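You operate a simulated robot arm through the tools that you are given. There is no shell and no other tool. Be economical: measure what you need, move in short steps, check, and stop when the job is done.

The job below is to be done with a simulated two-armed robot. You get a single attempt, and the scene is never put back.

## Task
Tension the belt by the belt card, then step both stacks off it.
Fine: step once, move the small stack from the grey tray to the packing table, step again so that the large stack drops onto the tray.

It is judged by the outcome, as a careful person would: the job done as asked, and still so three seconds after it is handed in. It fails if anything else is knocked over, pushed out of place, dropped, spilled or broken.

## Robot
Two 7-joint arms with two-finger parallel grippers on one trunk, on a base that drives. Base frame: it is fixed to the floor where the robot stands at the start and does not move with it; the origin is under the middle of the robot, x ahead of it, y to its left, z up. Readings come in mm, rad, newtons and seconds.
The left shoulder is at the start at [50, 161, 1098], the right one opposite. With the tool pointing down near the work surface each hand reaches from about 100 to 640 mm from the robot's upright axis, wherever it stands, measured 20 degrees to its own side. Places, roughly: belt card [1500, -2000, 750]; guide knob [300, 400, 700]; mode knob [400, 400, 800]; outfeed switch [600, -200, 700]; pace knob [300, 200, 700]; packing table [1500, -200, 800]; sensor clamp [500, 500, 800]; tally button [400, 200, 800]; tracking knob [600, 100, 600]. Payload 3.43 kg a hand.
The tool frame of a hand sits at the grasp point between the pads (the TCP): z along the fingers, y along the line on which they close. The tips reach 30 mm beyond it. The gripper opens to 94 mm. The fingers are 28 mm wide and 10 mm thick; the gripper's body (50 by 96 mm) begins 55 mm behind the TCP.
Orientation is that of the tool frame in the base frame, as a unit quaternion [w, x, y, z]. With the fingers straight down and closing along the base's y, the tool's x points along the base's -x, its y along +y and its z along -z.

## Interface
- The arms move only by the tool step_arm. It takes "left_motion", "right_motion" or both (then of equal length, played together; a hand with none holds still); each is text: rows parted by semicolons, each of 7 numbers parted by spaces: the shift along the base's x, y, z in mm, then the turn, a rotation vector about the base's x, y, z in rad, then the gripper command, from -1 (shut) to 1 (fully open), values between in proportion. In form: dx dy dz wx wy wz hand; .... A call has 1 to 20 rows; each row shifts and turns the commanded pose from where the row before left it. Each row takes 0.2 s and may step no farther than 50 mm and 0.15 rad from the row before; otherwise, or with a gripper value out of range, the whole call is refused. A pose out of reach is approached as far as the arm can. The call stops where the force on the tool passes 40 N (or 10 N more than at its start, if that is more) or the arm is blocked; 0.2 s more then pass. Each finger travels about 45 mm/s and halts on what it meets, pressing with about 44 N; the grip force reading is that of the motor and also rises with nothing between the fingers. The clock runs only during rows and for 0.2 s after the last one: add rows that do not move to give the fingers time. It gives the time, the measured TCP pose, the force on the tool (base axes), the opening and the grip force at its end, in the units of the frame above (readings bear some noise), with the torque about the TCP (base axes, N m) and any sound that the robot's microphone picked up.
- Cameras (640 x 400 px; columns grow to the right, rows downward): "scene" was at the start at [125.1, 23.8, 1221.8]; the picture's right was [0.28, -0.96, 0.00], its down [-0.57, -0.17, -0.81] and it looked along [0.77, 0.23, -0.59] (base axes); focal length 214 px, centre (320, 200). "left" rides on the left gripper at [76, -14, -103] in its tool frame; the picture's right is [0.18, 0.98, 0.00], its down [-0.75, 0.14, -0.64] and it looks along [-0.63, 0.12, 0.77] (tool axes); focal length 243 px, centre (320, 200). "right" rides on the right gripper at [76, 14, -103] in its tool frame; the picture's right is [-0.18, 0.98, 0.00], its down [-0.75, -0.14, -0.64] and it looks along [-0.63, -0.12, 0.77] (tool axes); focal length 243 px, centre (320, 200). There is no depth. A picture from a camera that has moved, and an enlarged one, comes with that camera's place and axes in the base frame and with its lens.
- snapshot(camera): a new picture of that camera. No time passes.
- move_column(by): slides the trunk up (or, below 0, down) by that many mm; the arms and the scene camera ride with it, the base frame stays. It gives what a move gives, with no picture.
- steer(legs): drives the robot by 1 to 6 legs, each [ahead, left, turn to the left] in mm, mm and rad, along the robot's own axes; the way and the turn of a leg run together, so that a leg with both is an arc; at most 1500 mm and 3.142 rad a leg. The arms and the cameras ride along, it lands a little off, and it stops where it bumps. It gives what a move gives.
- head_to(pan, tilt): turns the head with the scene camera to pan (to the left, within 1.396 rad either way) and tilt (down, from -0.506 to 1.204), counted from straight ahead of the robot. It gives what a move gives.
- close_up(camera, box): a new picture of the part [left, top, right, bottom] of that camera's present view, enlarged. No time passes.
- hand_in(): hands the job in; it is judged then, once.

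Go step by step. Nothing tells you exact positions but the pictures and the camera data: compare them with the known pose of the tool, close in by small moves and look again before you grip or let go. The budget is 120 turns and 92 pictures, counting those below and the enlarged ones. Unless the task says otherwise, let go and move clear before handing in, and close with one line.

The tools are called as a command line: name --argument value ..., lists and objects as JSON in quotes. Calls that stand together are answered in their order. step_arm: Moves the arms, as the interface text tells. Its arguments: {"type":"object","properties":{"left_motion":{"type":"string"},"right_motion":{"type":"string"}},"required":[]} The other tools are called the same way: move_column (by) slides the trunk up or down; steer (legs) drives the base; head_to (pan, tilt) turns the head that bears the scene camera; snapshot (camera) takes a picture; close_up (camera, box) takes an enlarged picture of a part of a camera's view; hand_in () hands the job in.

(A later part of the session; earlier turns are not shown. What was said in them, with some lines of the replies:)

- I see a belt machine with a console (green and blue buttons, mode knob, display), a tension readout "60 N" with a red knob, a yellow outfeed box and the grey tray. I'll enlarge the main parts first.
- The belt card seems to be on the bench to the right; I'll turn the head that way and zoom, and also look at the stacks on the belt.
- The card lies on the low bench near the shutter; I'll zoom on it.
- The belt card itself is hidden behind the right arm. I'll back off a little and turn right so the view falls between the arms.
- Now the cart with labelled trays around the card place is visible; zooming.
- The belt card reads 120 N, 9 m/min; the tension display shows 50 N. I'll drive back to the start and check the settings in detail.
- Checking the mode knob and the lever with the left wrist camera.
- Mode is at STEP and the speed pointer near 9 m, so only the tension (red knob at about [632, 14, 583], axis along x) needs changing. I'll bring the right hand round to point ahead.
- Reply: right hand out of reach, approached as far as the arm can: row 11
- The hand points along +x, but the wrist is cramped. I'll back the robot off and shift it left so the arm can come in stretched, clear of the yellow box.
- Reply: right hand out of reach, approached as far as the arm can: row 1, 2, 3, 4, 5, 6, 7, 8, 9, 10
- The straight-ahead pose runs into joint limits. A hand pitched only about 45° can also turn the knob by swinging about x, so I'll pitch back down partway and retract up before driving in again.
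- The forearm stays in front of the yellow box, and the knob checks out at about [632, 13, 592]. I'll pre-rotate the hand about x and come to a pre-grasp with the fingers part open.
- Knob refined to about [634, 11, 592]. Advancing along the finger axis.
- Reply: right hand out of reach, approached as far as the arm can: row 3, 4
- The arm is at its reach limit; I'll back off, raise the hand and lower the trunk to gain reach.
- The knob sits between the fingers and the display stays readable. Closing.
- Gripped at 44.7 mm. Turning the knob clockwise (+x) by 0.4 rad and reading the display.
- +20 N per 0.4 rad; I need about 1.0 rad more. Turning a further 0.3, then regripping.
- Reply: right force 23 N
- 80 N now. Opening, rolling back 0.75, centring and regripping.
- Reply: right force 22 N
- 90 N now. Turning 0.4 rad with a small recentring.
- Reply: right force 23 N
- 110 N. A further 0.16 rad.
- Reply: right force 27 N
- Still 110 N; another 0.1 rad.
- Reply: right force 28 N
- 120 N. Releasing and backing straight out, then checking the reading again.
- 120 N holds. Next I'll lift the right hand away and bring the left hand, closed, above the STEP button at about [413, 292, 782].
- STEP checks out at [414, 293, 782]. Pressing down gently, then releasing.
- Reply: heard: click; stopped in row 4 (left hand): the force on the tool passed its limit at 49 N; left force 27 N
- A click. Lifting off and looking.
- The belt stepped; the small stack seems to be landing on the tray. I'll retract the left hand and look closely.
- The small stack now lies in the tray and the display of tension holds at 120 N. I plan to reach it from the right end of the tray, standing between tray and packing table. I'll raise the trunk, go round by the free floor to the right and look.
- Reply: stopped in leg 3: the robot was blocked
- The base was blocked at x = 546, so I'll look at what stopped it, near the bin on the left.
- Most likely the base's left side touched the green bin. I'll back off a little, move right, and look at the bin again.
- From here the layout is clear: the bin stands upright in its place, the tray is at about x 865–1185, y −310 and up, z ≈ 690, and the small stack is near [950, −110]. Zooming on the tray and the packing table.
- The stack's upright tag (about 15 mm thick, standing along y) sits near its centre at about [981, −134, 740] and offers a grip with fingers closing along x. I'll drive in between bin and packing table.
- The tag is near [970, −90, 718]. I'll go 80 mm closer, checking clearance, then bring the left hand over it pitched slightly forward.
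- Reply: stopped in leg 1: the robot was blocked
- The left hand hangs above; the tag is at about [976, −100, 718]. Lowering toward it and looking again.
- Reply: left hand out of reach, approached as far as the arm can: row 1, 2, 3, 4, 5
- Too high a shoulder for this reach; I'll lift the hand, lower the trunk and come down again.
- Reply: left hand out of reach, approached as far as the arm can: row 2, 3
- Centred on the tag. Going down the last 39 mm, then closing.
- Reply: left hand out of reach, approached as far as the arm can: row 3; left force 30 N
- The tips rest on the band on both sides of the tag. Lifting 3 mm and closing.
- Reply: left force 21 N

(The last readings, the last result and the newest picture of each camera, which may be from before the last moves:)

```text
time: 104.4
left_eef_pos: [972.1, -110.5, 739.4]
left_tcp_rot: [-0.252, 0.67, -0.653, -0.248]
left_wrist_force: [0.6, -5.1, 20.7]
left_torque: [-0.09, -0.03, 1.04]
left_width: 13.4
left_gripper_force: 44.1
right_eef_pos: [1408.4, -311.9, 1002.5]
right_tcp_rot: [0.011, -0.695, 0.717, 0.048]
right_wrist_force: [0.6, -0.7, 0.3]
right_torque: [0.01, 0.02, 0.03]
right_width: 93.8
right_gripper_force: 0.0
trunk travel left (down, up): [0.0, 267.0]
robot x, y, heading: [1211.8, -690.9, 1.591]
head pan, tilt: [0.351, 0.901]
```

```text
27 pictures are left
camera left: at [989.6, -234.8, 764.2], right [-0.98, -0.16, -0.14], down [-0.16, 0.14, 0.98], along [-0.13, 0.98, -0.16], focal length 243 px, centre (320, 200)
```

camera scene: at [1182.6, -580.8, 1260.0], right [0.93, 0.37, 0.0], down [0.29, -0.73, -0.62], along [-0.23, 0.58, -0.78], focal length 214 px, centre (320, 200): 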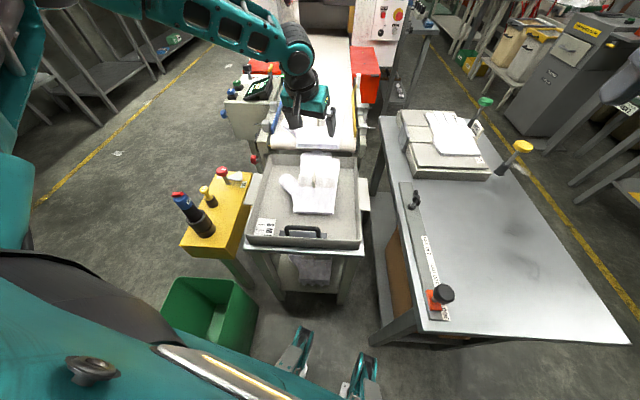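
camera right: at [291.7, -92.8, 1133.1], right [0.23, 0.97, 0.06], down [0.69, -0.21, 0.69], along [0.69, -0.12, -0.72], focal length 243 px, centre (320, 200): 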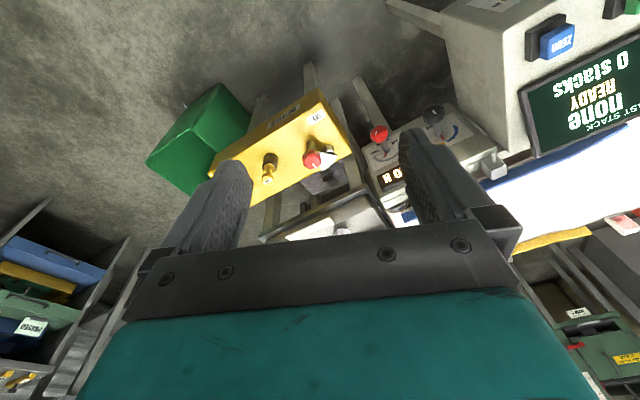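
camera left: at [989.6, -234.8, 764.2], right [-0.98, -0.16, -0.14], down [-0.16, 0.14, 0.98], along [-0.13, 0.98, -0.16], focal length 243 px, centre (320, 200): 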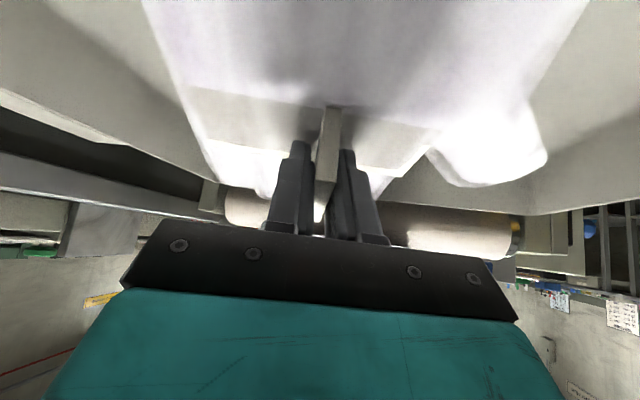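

Gripped (13.4 mm). To keep clear of the large stack's overhang I'll pull the stack toward me while lifting slightly, then lift.

step_arm --left_motion "0 -6 6 0 0 0 -1;0 -10 6 0 0 0 -1;0 -12 6 0 0 0 -1;0 -15 6 0 0 0 -1;0 -15 8 0 0 0 -1;0 0 0 0 0 0 -1"

close_up --camera "scene" --box '[240, 60, 400, 220]'

```text
time: 105.8
left_eef_pos: [970.2, -167.6, 766.7]
left_tcp_rot: [-0.251, 0.67, -0.654, -0.245]
left_wrist_force: [-0.1, 0.7, -1.0]
left_torque: [0.01, -0.01, 0.0]
left_width: 12.8
left_gripper_force: 44.1
right_eef_pos: [1408.0, -309.7, 1000.8]
right_tcp_rot: [0.011, -0.695, 0.718, 0.046]
right_wrist_force: [-0.1, 0.8, 0.5]
right_torque: [-0.01, 0.02, 0.03]
right_width: 94.1
right_gripper_force: 0.0
trunk travel left (down, up): [0.0, 267.0]
robot x, y, heading: [1209.6, -687.7, 1.593]
head pan, tilt: [0.351, 0.901]
```

```text
2.50 times, centred on (320, 140) of scene
camera zoom: at [1182.5, -580.7, 1075.0], right [0.93, 0.37, 0.0], down [0.29, -0.73, -0.62], along [-0.23, 0.58, -0.78], focal length 536 px, centre (320, 350)
```

zoom: 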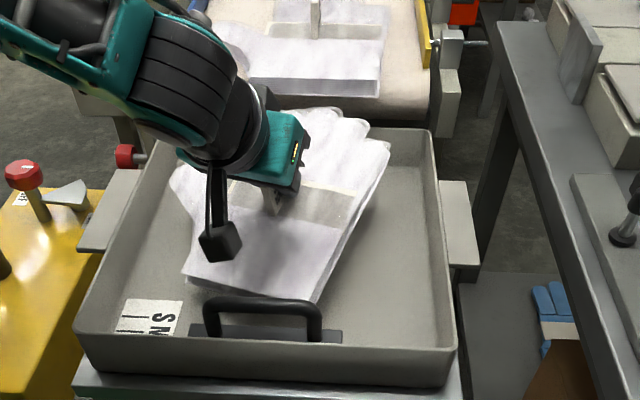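

step_arm --left_motion "0 -5 15 0 0 0 -1;0 -5 20 0 0 0 -1;0 -5 20 0 0 0 -1;0 0 0 0 0 0 -1"

close_up --camera "scene" --box '[240, 60, 400, 220]'

snapshot --camera "left"

```text
time: 106.8
left_eef_pos: [972.6, -181.4, 822.1]
left_tcp_rot: [-0.251, 0.67, -0.654, -0.246]
left_wrist_force: [-0.9, -0.1, -1.1]
left_torque: [-0.02, 0.02, -0.01]
left_width: 12.8
left_gripper_force: 44.0
right_eef_pos: [1407.3, -309.7, 1001.0]
right_tcp_rot: [0.011, -0.695, 0.717, 0.045]
right_wrist_force: [0.0, 0.3, -0.2]
right_torque: [-0.04, -0.02, -0.01]
right_width: 94.0
right_gripper_force: 0.1
trunk travel left (down, up): [0.0, 267.0]
robot x, y, heading: [1209.1, -691.7, 1.593]
head pan, tilt: [0.351, 0.901]
```

```text
2.50 times, centred on (320, 140) of scene
camera zoom: at [1182.5, -580.7, 1075.0], right [0.93, 0.37, 0.0], down [0.29, -0.73, -0.62], along [-0.23, 0.58, -0.78], focal length 536 px, centre (320, 350)
```

zoom: 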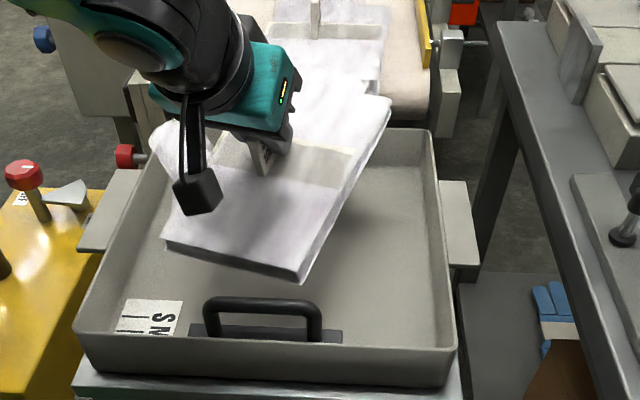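

```text
24 pictures are left
camera left: at [989.0, -307.4, 849.5], right [-0.98, -0.16, -0.14], down [-0.16, 0.14, 0.98], along [-0.13, 0.98, -0.16], focal length 243 px, centre (320, 200)
```

left: 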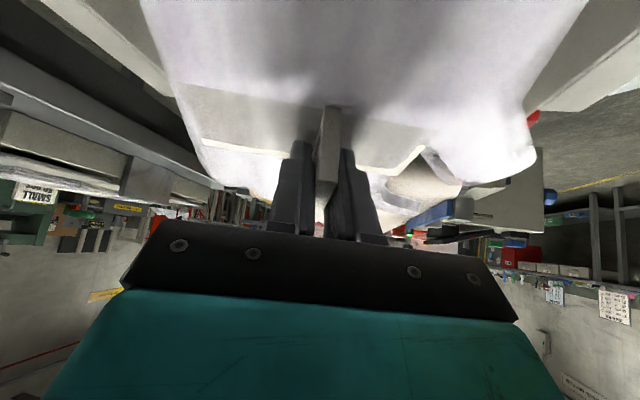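

The stack is held and clear of the tray. I'll raise the trunk, back off, shift right and turn toward the packing table.

move_column --by 200

steer --legs '[[-100, 0, 0], [0, -120, 0], [0, 0, -0.78]]'

head_to --pan 0.35 --tilt 0.8

snapshot --camera "scene"

```text
time: 109.0
left_eef_pos: [971.5, -181.7, 1021.8]
left_tcp_rot: [-0.252, 0.669, -0.654, -0.246]
left_wrist_force: [0.0, 0.3, -0.7]
left_torque: [0.02, -0.03, -0.02]
left_width: 12.8
left_gripper_force: 43.6
right_eef_pos: [1407.4, -309.6, 1202.0]
right_tcp_rot: [0.011, -0.695, 0.717, 0.045]
right_wrist_force: [-0.9, 0.6, 0.7]
right_torque: [0.01, 0.03, 0.02]
right_width: 93.7
right_gripper_force: 0.0
trunk travel left (down, up): [-200.0, 67.0]
robot x, y, heading: [1212.7, -687.6, 1.597]
head pan, tilt: [0.351, 0.901]
```

```text
time: 113.5
left_eef_pos: [1518.5, -259.1, 1023.7]
left_tcp_rot: [0.326, -0.371, 0.859, 0.132]
left_wrist_force: [-1.0, 0.2, -1.6]
left_torque: [-0.03, 0.02, -0.02]
left_width: 12.4
left_gripper_force: 44.0
right_eef_pos: [1740.3, -656.1, 1200.6]
right_tcp_rot: [0.027, -0.373, 0.927, 0.039]
right_wrist_force: [0.2, -0.1, -0.2]
right_torque: [-0.02, 0.01, -0.01]
right_width: 94.0
right_gripper_force: 0.0
trunk travel left (down, up): [-200.0, 67.0]
robot x, y, heading: [1330.3, -791.4, 0.815]
head pan, tilt: [0.351, 0.901]
```

```text
time: 114.1
left_eef_pos: [1518.6, -258.3, 1022.5]
left_tcp_rot: [0.326, -0.372, 0.859, 0.132]
left_wrist_force: [-0.3, -0.5, -0.7]
left_torque: [0.01, 0.03, 0.0]
left_width: 12.7
left_gripper_force: 43.6
right_eef_pos: [1740.3, -655.2, 1200.9]
right_tcp_rot: [0.028, -0.372, 0.927, 0.038]
right_wrist_force: [0.1, -0.6, 0.2]
right_torque: [0.02, 0.03, 0.0]
right_width: 94.0
right_gripper_force: 0.0
trunk travel left (down, up): [-200.0, 67.0]
robot x, y, heading: [1327.5, -785.1, 0.818]
head pan, tilt: [0.351, 0.799]
```

```text
23 pictures are left
camera scene: at [1391.9, -684.7, 1282.9], right [0.92, -0.39, 0.0], down [-0.28, -0.66, -0.7], along [0.27, 0.64, -0.72], focal length 214 px, centre (320, 200)
```

scene: 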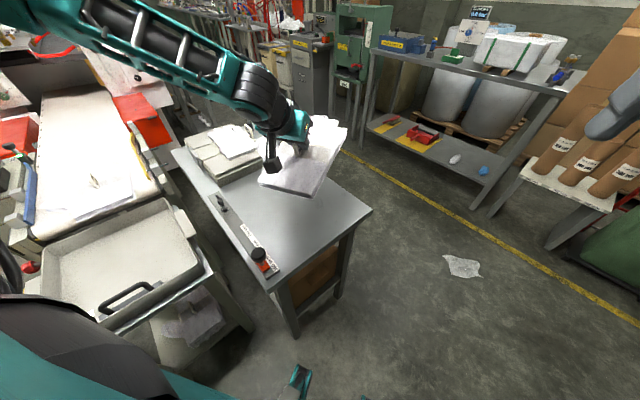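

The stack hangs over the free middle of the packing table. Lowering with the trunk, then looking at its level.

move_column --by -145

close_up --camera "scene" --box '[180, 70, 400, 300]'

snapshot --camera "left"

```text
time: 115.8
left_eef_pos: [1517.8, -258.4, 877.9]
left_tcp_rot: [0.326, -0.372, 0.859, 0.132]
left_wrist_force: [0.1, -0.3, -1.5]
left_torque: [-0.01, -0.01, -0.02]
left_width: 12.6
left_gripper_force: 43.8
right_eef_pos: [1740.1, -655.3, 1057.2]
right_tcp_rot: [0.027, -0.372, 0.927, 0.038]
right_wrist_force: [-0.2, -0.1, -0.1]
right_torque: [-0.03, -0.01, 0.0]
right_width: 93.9
right_gripper_force: 0.2
trunk travel left (down, up): [-55.0, 212.0]
robot x, y, heading: [1328.8, -787.2, 0.814]
head pan, tilt: [0.351, 0.799]
```

```text
1.74 times, centred on (290, 185) of scene
camera zoom: at [1391.8, -684.8, 1138.0], right [0.92, -0.39, 0.0], down [-0.28, -0.66, -0.7], along [0.27, 0.64, -0.72], focal length 373 px, centre (372, 226)
```

zoom: 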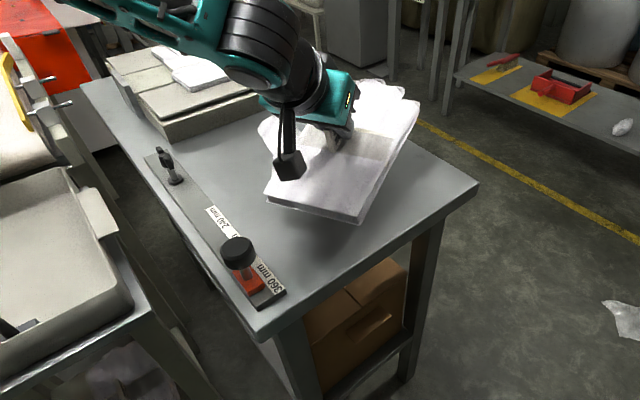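

```text
21 pictures are left
camera left: at [1443.5, -359.1, 904.5], right [-0.81, 0.57, -0.14], down [-0.01, 0.21, 0.98], along [0.59, 0.79, -0.16], focal length 243 px, centre (320, 200)
```

left: 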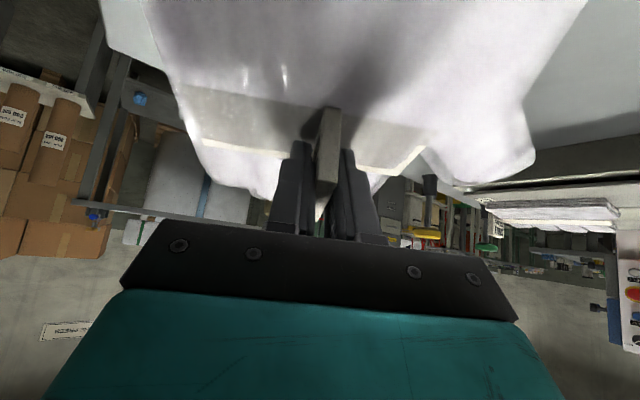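

The stack points diagonally over the table's right edge, so before setting down I'll yaw it left by about 0.85 rad to lie along the table, and recentre.

step_arm --left_motion "0 3 3 0 0 0.14 -1;0 3 3 0 0 0.14 -1;0 3 3 0 0 0.14 -1;0 3 3 0 0 0.14 -1;0 3 3 0 0 0.14 -1;0 3 3 0 0 0.14 -1;0 0 0 0 0 0 -1"

close_up --camera "scene" --box '[180, 70, 400, 300]'

```text
time: 117.4
left_eef_pos: [1517.9, -240.6, 895.9]
left_tcp_rot: [-0.243, 0.691, -0.632, -0.254]
left_wrist_force: [0.8, -0.5, -0.7]
left_torque: [-0.02, -0.02, -0.03]
left_width: 12.7
left_gripper_force: 44.5
right_eef_pos: [1740.1, -655.0, 1056.4]
right_tcp_rot: [0.028, -0.372, 0.927, 0.039]
right_wrist_force: [0.5, -0.1, 0.2]
right_torque: [-0.04, 0.03, 0.0]
right_width: 94.0
right_gripper_force: 0.0
trunk travel left (down, up): [-55.0, 212.0]
robot x, y, heading: [1328.5, -788.4, 0.818]
head pan, tilt: [0.351, 0.799]
```

```text
1.74 times, centred on (290, 185) of scene
camera zoom: at [1391.9, -684.8, 1137.9], right [0.92, -0.39, 0.0], down [-0.28, -0.66, -0.7], along [0.27, 0.64, -0.72], focal length 373 px, centre (372, 226)
```

zoom: 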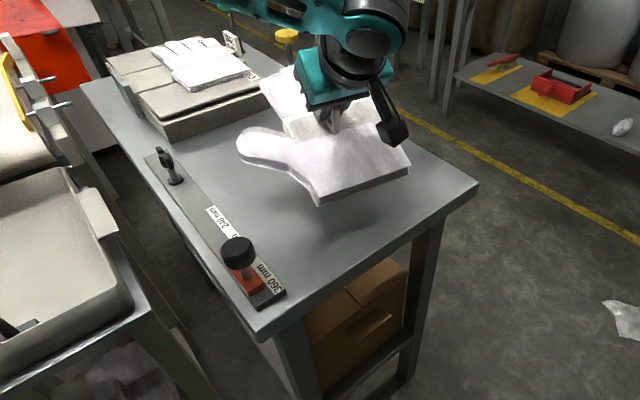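

The stack now lies along the table's length with room all round. Shifting slightly and lowering until contact.

step_arm --left_motion "8 -5 -12 0 0 0 -1;8 -5 -12 0 0 0 -1;8 -5 -12 0 0 0 -1;0 0 -8 0 0 0 -1;0 0 -5 0 0 0 -1;0 0 0 0 0 0 -1"

close_up --camera "scene" --box '[180, 70, 400, 300]'

```text
time: 118.8
left_eef_pos: [1512.2, -248.6, 858.9]
left_tcp_rot: [-0.244, 0.69, -0.633, -0.252]
left_wrist_force: [0.6, -0.1, -1.0]
left_torque: [-0.02, 0.02, 0.01]
left_width: 12.5
left_gripper_force: 44.1
left hand out of reach, approached as far as the arm can: row 1, 2, 3, 4
right_eef_pos: [1740.0, -655.4, 1055.8]
right_tcp_rot: [0.027, -0.372, 0.927, 0.038]
right_wrist_force: [0.7, 0.8, -0.1]
right_torque: [-0.04, 0.0, 0.0]
right_width: 93.9
right_gripper_force: 0.1
trunk travel left (down, up): [-55.0, 212.0]
robot x, y, heading: [1331.4, -791.0, 0.817]
head pan, tilt: [0.351, 0.799]
```

```text
1.74 times, centred on (290, 185) of scene
camera zoom: at [1391.9, -684.8, 1137.9], right [0.92, -0.39, 0.0], down [-0.28, -0.66, -0.7], along [0.27, 0.64, -0.72], focal length 373 px, centre (372, 226)
```

zoom: 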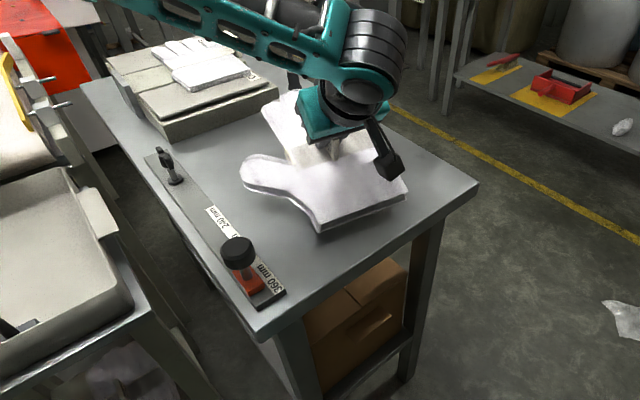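

Reach is limited, so I'll do the last bit with the trunk.

move_column --by -22

move_column --by -6

close_up --camera "scene" --box '[210, 100, 370, 230]'

```text
time: 119.5
left_eef_pos: [1512.2, -248.6, 838.5]
left_tcp_rot: [-0.245, 0.69, -0.632, -0.252]
left_wrist_force: [1.8, 2.7, 8.5]
left_torque: [-0.71, 0.26, 0.08]
left_width: 12.7
left_gripper_force: 44.2
right_eef_pos: [1741.1, -655.7, 1036.4]
right_tcp_rot: [0.027, -0.372, 0.927, 0.038]
right_wrist_force: [0.5, 0.2, 0.5]
right_torque: [0.0, 0.0, 0.02]
right_width: 93.6
right_gripper_force: 0.0
trunk travel left (down, up): [-33.0, 234.0]
robot x, y, heading: [1331.3, -789.9, 0.823]
head pan, tilt: [0.351, 0.799]
```

```text
time: 120.1
left_eef_pos: [1512.0, -248.9, 832.2]
left_tcp_rot: [-0.246, 0.69, -0.631, -0.254]
left_wrist_force: [1.2, 6.1, 16.6]
left_torque: [-1.33, 0.19, -0.03]
left_width: 12.7
left_gripper_force: 43.9
right_eef_pos: [1739.6, -656.7, 1028.9]
right_tcp_rot: [0.028, -0.372, 0.927, 0.038]
right_wrist_force: [0.0, 0.1, 0.1]
right_torque: [0.01, 0.01, 0.02]
right_width: 94.1
right_gripper_force: 0.1
trunk travel left (down, up): [-27.0, 240.0]
robot x, y, heading: [1329.6, -783.7, 0.815]
head pan, tilt: [0.351, 0.799]
```

```text
3.08 times, centred on (290, 165) of scene
camera zoom: at [1391.5, -685.4, 1110.1], right [0.92, -0.39, 0.0], down [-0.28, -0.66, -0.7], along [0.27, 0.64, -0.72], focal length 660 px, centre (412, 308)
```

zoom: 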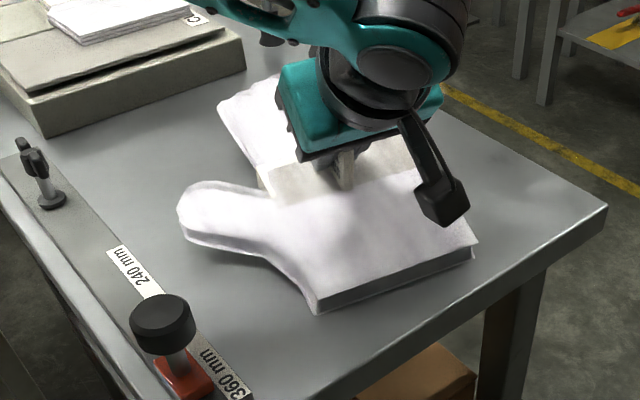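

The cuff edge is touching. A few millimetres more to let it settle, then opening slowly and retreating along the fingers.

move_column --by -7

step_arm --left_motion "0 0 0 0 0 0 -0.6;0 0 0 0 0 0 -0.5;0 0 0 0 0 0 -0.4;0 0 0 0 0 0 -0.3;0 0 0 0 0 0 -0.3;0 -8 10 0 0 0 -0.3;0 -13 15 0 0 0 -0.3;0 -13 15 0 0 0 -0.3;0 -15 20 0 0 0 -0.3;0 -15 30 0 0 0 -0.3;0 0 30 0 0 0 -0.3"

close_up --camera "scene" --box '[180, 70, 400, 300]'

```text
time: 120.6
left_eef_pos: [1511.2, -248.6, 823.3]
left_tcp_rot: [-0.243, 0.69, -0.633, -0.253]
left_wrist_force: [-0.1, 4.1, 13.5]
left_torque: [-1.14, 0.18, -0.1]
left_width: 12.5
left_gripper_force: 43.8
right_eef_pos: [1739.0, -654.4, 1021.8]
right_tcp_rot: [0.028, -0.372, 0.927, 0.039]
right_wrist_force: [0.6, -0.4, 0.6]
right_torque: [0.0, 0.01, 0.02]
right_width: 94.1
right_gripper_force: 0.1
trunk travel left (down, up): [-20.0, 247.0]
robot x, y, heading: [1334.5, -788.3, 0.82]
head pan, tilt: [0.351, 0.799]
```

```text
time: 123.0
left_eef_pos: [1510.9, -312.8, 945.1]
left_tcp_rot: [-0.244, 0.69, -0.633, -0.252]
left_wrist_force: [1.0, -0.6, 0.1]
left_torque: [-0.04, -0.02, 0.0]
left_width: 33.0
left_gripper_force: 0.1
right_eef_pos: [1740.0, -655.9, 1022.8]
right_tcp_rot: [0.027, -0.371, 0.927, 0.038]
right_wrist_force: [-0.6, 0.1, -1.2]
right_torque: [-0.03, 0.01, -0.02]
right_width: 93.9
right_gripper_force: 0.1
trunk travel left (down, up): [-20.0, 247.0]
robot x, y, heading: [1331.0, -783.4, 0.813]
head pan, tilt: [0.351, 0.799]
```

```text
1.74 times, centred on (290, 185) of scene
camera zoom: at [1391.9, -684.9, 1102.9], right [0.92, -0.39, 0.0], down [-0.28, -0.66, -0.7], along [0.27, 0.64, -0.72], focal length 373 px, centre (372, 226)
```

zoom: 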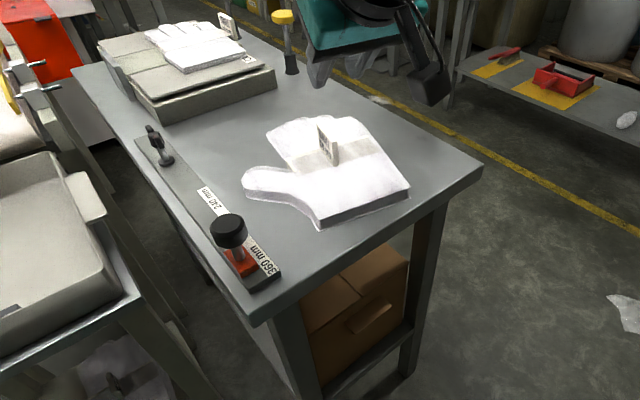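

The small stack lies flat on the packing table with its tag upright. I'll raise the trunk and bring the left hand back to pointing straight down, then go back the way I came.

move_column --by 150

step_arm --left_motion "-8 -8 5 -0.144 0 0 -1;-8 -8 5 -0.144 0 0 -1;-8 -8 5 -0.144 0 0 -1;-8 -8 5 -0.144 0 0 -1;-8 -8 5 -0.144 0 0 -1;0 0 0 0 0 -0.14 -1;0 0 0 0 0 -0.14 -1;0 0 0 0 0 -0.14 -1;0 0 0 0 0 -0.14 -1;0 0 0 0 0 -0.14 -1;0 0 0 0 0 -0.14 -1;0 0 0 0 0 0 -1"

steer --legs '[[0, 0, -0.813], [-130, -450, 0]]'

```text
time: 124.8
left_eef_pos: [1512.6, -312.4, 1093.4]
left_tcp_rot: [-0.243, 0.69, -0.633, -0.253]
left_wrist_force: [0.2, 0.3, -0.4]
left_torque: [-0.01, 0.02, -0.02]
left_width: 32.7
left_gripper_force: 0.1
right_eef_pos: [1740.5, -655.2, 1171.5]
right_tcp_rot: [0.027, -0.372, 0.927, 0.038]
right_wrist_force: [0.4, -0.3, 0.0]
right_torque: [0.01, -0.04, 0.04]
right_width: 93.9
right_gripper_force: 0.0
trunk travel left (down, up): [-170.0, 97.0]
robot x, y, heading: [1327.9, -788.8, 0.819]
head pan, tilt: [0.351, 0.799]
```

```text
time: 127.4
left_eef_pos: [1471.6, -352.5, 1119.4]
left_tcp_rot: [-0.008, -0.389, 0.921, 0.018]
left_wrist_force: [-0.2, 0.0, -0.4]
left_torque: [0.02, -0.02, -0.02]
left_width: 0.0
left_gripper_force: 32.9
right_eef_pos: [1739.1, -656.0, 1172.3]
right_tcp_rot: [0.028, -0.372, 0.927, 0.038]
right_wrist_force: [0.2, -0.2, 0.1]
right_torque: [-0.01, 0.02, -0.04]
right_width: 94.1
right_gripper_force: 0.0
trunk travel left (down, up): [-170.0, 97.0]
robot x, y, heading: [1333.3, -787.8, 0.821]
head pan, tilt: [0.351, 0.799]
```

```text
time: 134.0
left_eef_pos: [1616.1, -1041.4, 1118.1]
left_tcp_rot: [0.0, 0.005, 1.0, 0.02]
left_wrist_force: [-0.5, 0.1, -0.6]
left_torque: [0.0, 0.01, 0.03]
left_width: 0.0
left_gripper_force: 32.8
right_eef_pos: [1580.2, -1443.5, 1171.4]
right_tcp_rot: [0.04, 0.025, 0.999, 0.025]
right_wrist_force: [0.7, 0.3, 0.4]
right_torque: [-0.02, 0.02, -0.02]
right_width: 94.2
right_gripper_force: 0.1
trunk travel left (down, up): [-170.0, 97.0]
robot x, y, heading: [1202.0, -1238.6, 0.005]
head pan, tilt: [0.351, 0.799]
```

steer --legs '[[-800, 0, 0], [-800, 0, 0], [0, 1340, 0], [390, 0, 0]]'

head_to --pan 0.1 --tilt 0.8

snapshot --camera "scene"

```text
time: 155.7
left_eef_pos: [404.9, 291.0, 1119.2]
left_tcp_rot: [0.0, 0.003, 1.0, 0.02]
left_wrist_force: [1.7, 0.0, -0.2]
left_torque: [0.02, 0.0, 0.0]
left_width: 0.0
left_gripper_force: 32.7
right_eef_pos: [371.3, -112.4, 1172.5]
right_tcp_rot: [0.04, 0.021, 0.999, 0.025]
right_wrist_force: [-0.5, -0.2, -0.1]
right_torque: [-0.01, 0.03, 0.01]
right_width: 94.0
right_gripper_force: 0.0
trunk travel left (down, up): [-170.0, 97.0]
robot x, y, heading: [-4.3, 92.4, 0.011]
head pan, tilt: [0.351, 0.799]
```

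```text
time: 156.5
left_eef_pos: [403.2, 290.1, 1118.6]
left_tcp_rot: [0.0, 0.001, 1.0, 0.02]
left_wrist_force: [0.4, -0.2, 0.6]
left_torque: [0.01, 0.01, -0.02]
left_width: 0.0
left_gripper_force: 33.3
right_eef_pos: [371.6, -111.4, 1170.8]
right_tcp_rot: [0.04, 0.021, 0.999, 0.025]
right_wrist_force: [0.9, 1.4, -0.7]
right_torque: [0.01, -0.03, 0.03]
right_width: 93.9
right_gripper_force: 0.1
trunk travel left (down, up): [-170.0, 97.0]
robot x, y, heading: [-8.9, 90.6, 0.012]
head pan, tilt: [0.099, 0.799]
```

```text
16 pictures are left
camera scene: at [114.5, 99.1, 1252.9], right [0.11, -0.99, 0.0], down [-0.71, -0.08, -0.7], along [0.69, 0.08, -0.72], focal length 214 px, centre (320, 200)
```

scene: 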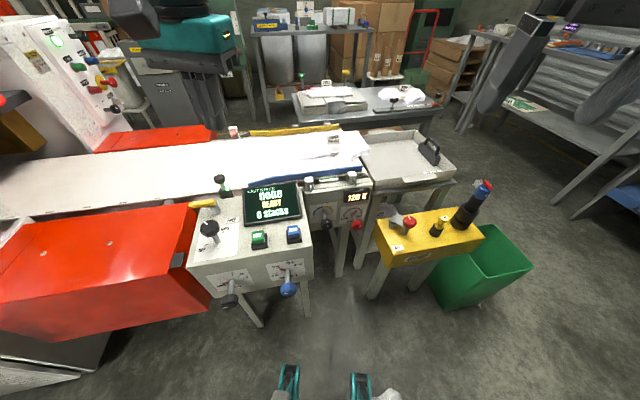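

The tension still reads 120 N and the large stack waits at the belt's end. Lowering to the STEP button again.

move_column --by -135

step_arm --left_motion "2 0 -25 0 0 0 -1;2 0 -25 0 0 0 -1;2 0 -25 0 0 0 -1;2 0 -25 0 0 0 -1;0 0 0 0 0 0 -1"

snapshot --camera "left"

close_up --camera "scene" --box '[230, 90, 470, 260]'

```text
time: 158.1
left_eef_pos: [403.1, 291.8, 984.4]
left_tcp_rot: [0.001, 0.002, 1.0, 0.02]
left_wrist_force: [-0.5, 0.8, -0.3]
left_torque: [0.0, -0.01, 0.01]
left_width: 0.0
left_gripper_force: 33.8
right_eef_pos: [370.4, -111.7, 1036.7]
right_tcp_rot: [0.04, 0.021, 0.999, 0.025]
right_wrist_force: [-0.3, 0.3, -0.4]
right_torque: [0.0, -0.01, -0.03]
right_width: 93.8
right_gripper_force: 0.1
trunk travel left (down, up): [-35.0, 232.0]
robot x, y, heading: [-4.7, 91.5, 0.011]
head pan, tilt: [0.099, 0.799]
```

```text
time: 159.3
left_eef_pos: [412.0, 290.6, 883.4]
left_tcp_rot: [0.0, 0.001, 1.0, 0.02]
left_wrist_force: [-0.9, -0.6, -1.6]
left_torque: [-0.01, -0.02, -0.02]
left_width: 0.0
left_gripper_force: 33.0
right_eef_pos: [371.5, -112.8, 1036.7]
right_tcp_rot: [0.04, 0.021, 0.999, 0.025]
right_wrist_force: [0.7, -0.5, -0.2]
right_torque: [-0.01, 0.01, 0.01]
right_width: 94.1
right_gripper_force: 0.1
trunk travel left (down, up): [-35.0, 232.0]
robot x, y, heading: [-8.0, 93.9, 0.012]
head pan, tilt: [0.099, 0.799]
```

```text
15 pictures are left
camera left: at [336.1, 272.1, 984.9], right [-0.18, 0.98, 0.04], down [0.75, 0.11, 0.65], along [0.63, 0.15, -0.76], focal length 243 px, centre (320, 200)
```

left: 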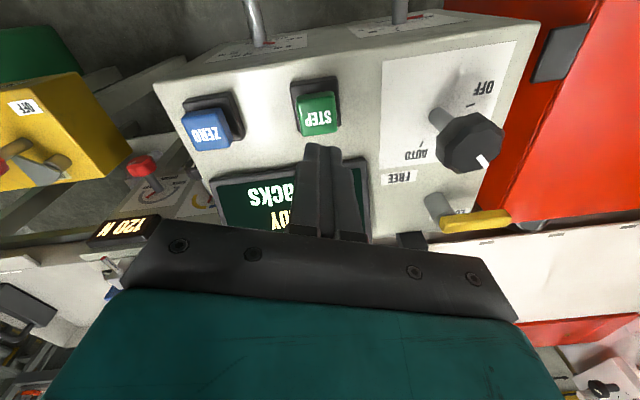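

```text
2.35 times, centred on (350, 175) of scene
camera zoom: at [114.5, 99.1, 1117.9], right [0.11, -0.99, 0.0], down [-0.71, -0.08, -0.7], along [0.69, 0.08, -0.72], focal length 505 px, centre (249, 259)
```

zoom: 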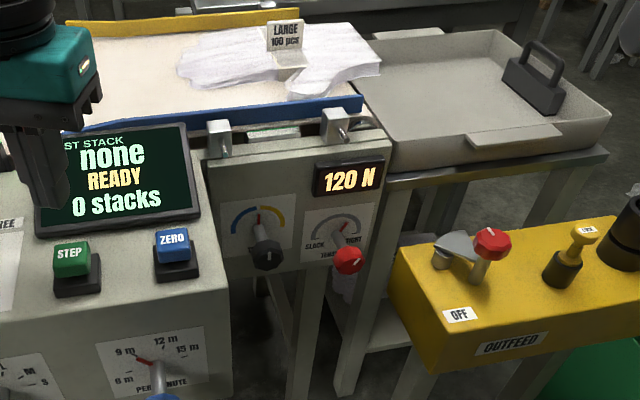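

STEP is at [414, 294]. Pressing once and lifting at once.

step_arm --left_motion "1 2 -20 0 0 0 -1;1 1 -20 0 0 0 -1;0 0 -18 0 0 0 -1;0 0 -5 0 0 0 -1;0 0 -3 0 0 0 -1"

step_arm --left_motion "0 0 20 0 0 0 -1;0 0 30 0 0 0 -1;0 0 30 0 0 0 -1;0 0 0 0 0 0 -1;0 0 0 0 0 0 -1;0 0 0 0 0 0 -1;0 0 0 0 0 0 -1;0 0 0 0 0 0 -1;0 0 0 0 0 0 -1;0 0 0 0 0 0 -1;0 0 0 0 0 0 -1;0 0 0 0 0 0 -1"

close_up --camera "scene" --box '[230, 90, 470, 260]'

```text
time: 160.5
left_eef_pos: [413.4, 293.9, 824.5]
left_tcp_rot: [0.005, 0.001, 1.0, 0.021]
left_wrist_force: [-9.2, 3.5, 21.3]
left_torque: [0.07, 0.47, -0.01]
left_width: 0.0
left_gripper_force: 32.9
right_eef_pos: [369.8, -111.3, 1036.6]
right_tcp_rot: [0.041, 0.02, 0.999, 0.024]
right_wrist_force: [0.3, 0.2, -0.5]
right_torque: [0.0, -0.03, 0.04]
right_width: 94.0
right_gripper_force: 0.0
trunk travel left (down, up): [-35.0, 232.0]
robot x, y, heading: [-5.2, 89.8, 0.014]
head pan, tilt: [0.099, 0.799]
heard: click
stopped in row 5 (left hand): the force on the tool passed its limit at 44 N (the readings are from after the stop); the commanded pose is now the measured one
```

```text
time: 163.1
left_eef_pos: [414.0, 295.6, 901.8]
left_tcp_rot: [0.003, 0.002, 1.0, 0.021]
left_wrist_force: [-0.9, 0.4, -0.8]
left_torque: [0.02, -0.04, -0.01]
left_width: 0.2
left_gripper_force: 32.9
right_eef_pos: [371.2, -112.7, 1036.5]
right_tcp_rot: [0.04, 0.021, 0.999, 0.025]
right_wrist_force: [-0.2, -0.4, 1.0]
right_torque: [-0.01, -0.02, 0.0]
right_width: 94.2
right_gripper_force: 0.1
trunk travel left (down, up): [-35.0, 232.0]
robot x, y, heading: [-6.6, 88.6, 0.01]
head pan, tilt: [0.099, 0.799]
```

```text
2.35 times, centred on (350, 175) of scene
camera zoom: at [114.3, 99.3, 1117.9], right [0.11, -0.99, 0.0], down [-0.71, -0.08, -0.7], along [0.69, 0.08, -0.72], focal length 505 px, centre (249, 259)
```

zoom: 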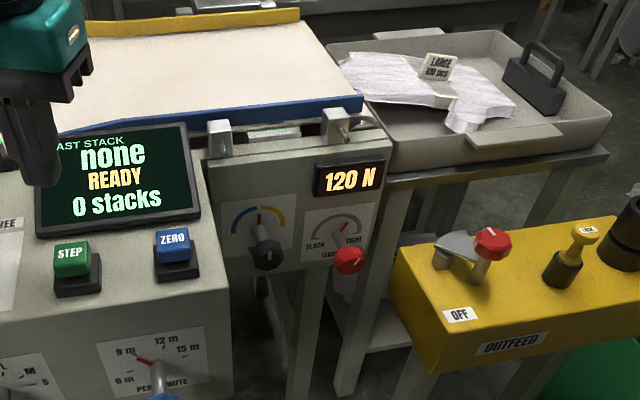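

The large stack dropped onto the tray. Moving the left hand clear and taking a last look.

step_arm --left_motion "-5 15 25 0 0 0 0;-5 15 25 0 0 0 0;-5 15 25 0 0 0 0;-5 15 25 0 0 0 0;0 0 0 0 0 0 0;0 0 0 0 0 0 0;0 0 0 0 0 0 0"

close_up --camera "scene" --box '[260, 60, 480, 210]'

snapshot --camera "scene"

```text
time: 164.7
left_eef_pos: [393.6, 354.5, 1001.3]
left_tcp_rot: [0.004, 0.002, 1.0, 0.022]
left_wrist_force: [0.5, -0.4, -0.3]
left_torque: [0.01, -0.01, 0.02]
left_width: 46.9
left_gripper_force: 0.0
right_eef_pos: [371.3, -112.4, 1036.2]
right_tcp_rot: [0.04, 0.02, 0.999, 0.025]
right_wrist_force: [0.2, -0.1, -0.4]
right_torque: [-0.03, 0.0, 0.02]
right_width: 94.1
right_gripper_force: 0.1
trunk travel left (down, up): [-35.0, 232.0]
robot x, y, heading: [-7.6, 86.4, 0.013]
head pan, tilt: [0.099, 0.799]
```

```text
2.67 times, centred on (370, 135) of scene
camera zoom: at [114.3, 99.3, 1117.9], right [0.11, -0.99, 0.0], down [-0.71, -0.08, -0.7], along [0.69, 0.08, -0.72], focal length 572 px, centre (187, 373)
```

zoom: 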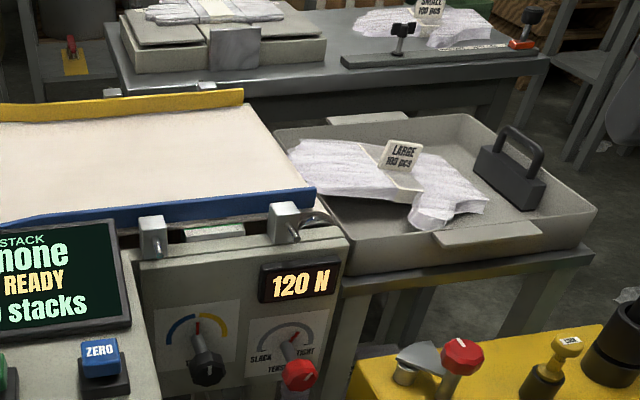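

```text
11 pictures are left
camera scene: at [114.3, 99.3, 1117.9], right [0.11, -0.99, 0.0], down [-0.71, -0.08, -0.7], along [0.69, 0.08, -0.72], focal length 214 px, centre (320, 200)
```

scene: 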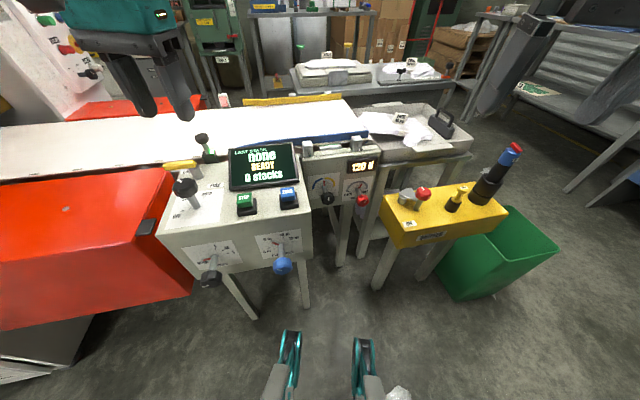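

The belt is clear and reads 120 N, the small stack is on the packing table, the large stack is in the tray, and both hands are clear. Handing in.

hand_in

```text
The job is handed in.
```

The belt is tensioned to 120 N as the belt card asks. The small stack is on the packing table, the large stack is on the grey tray, and the job is handed in; the base was stopped twice by something beside it while driving, and later pictures showed nothing knocked over or visibly moved.
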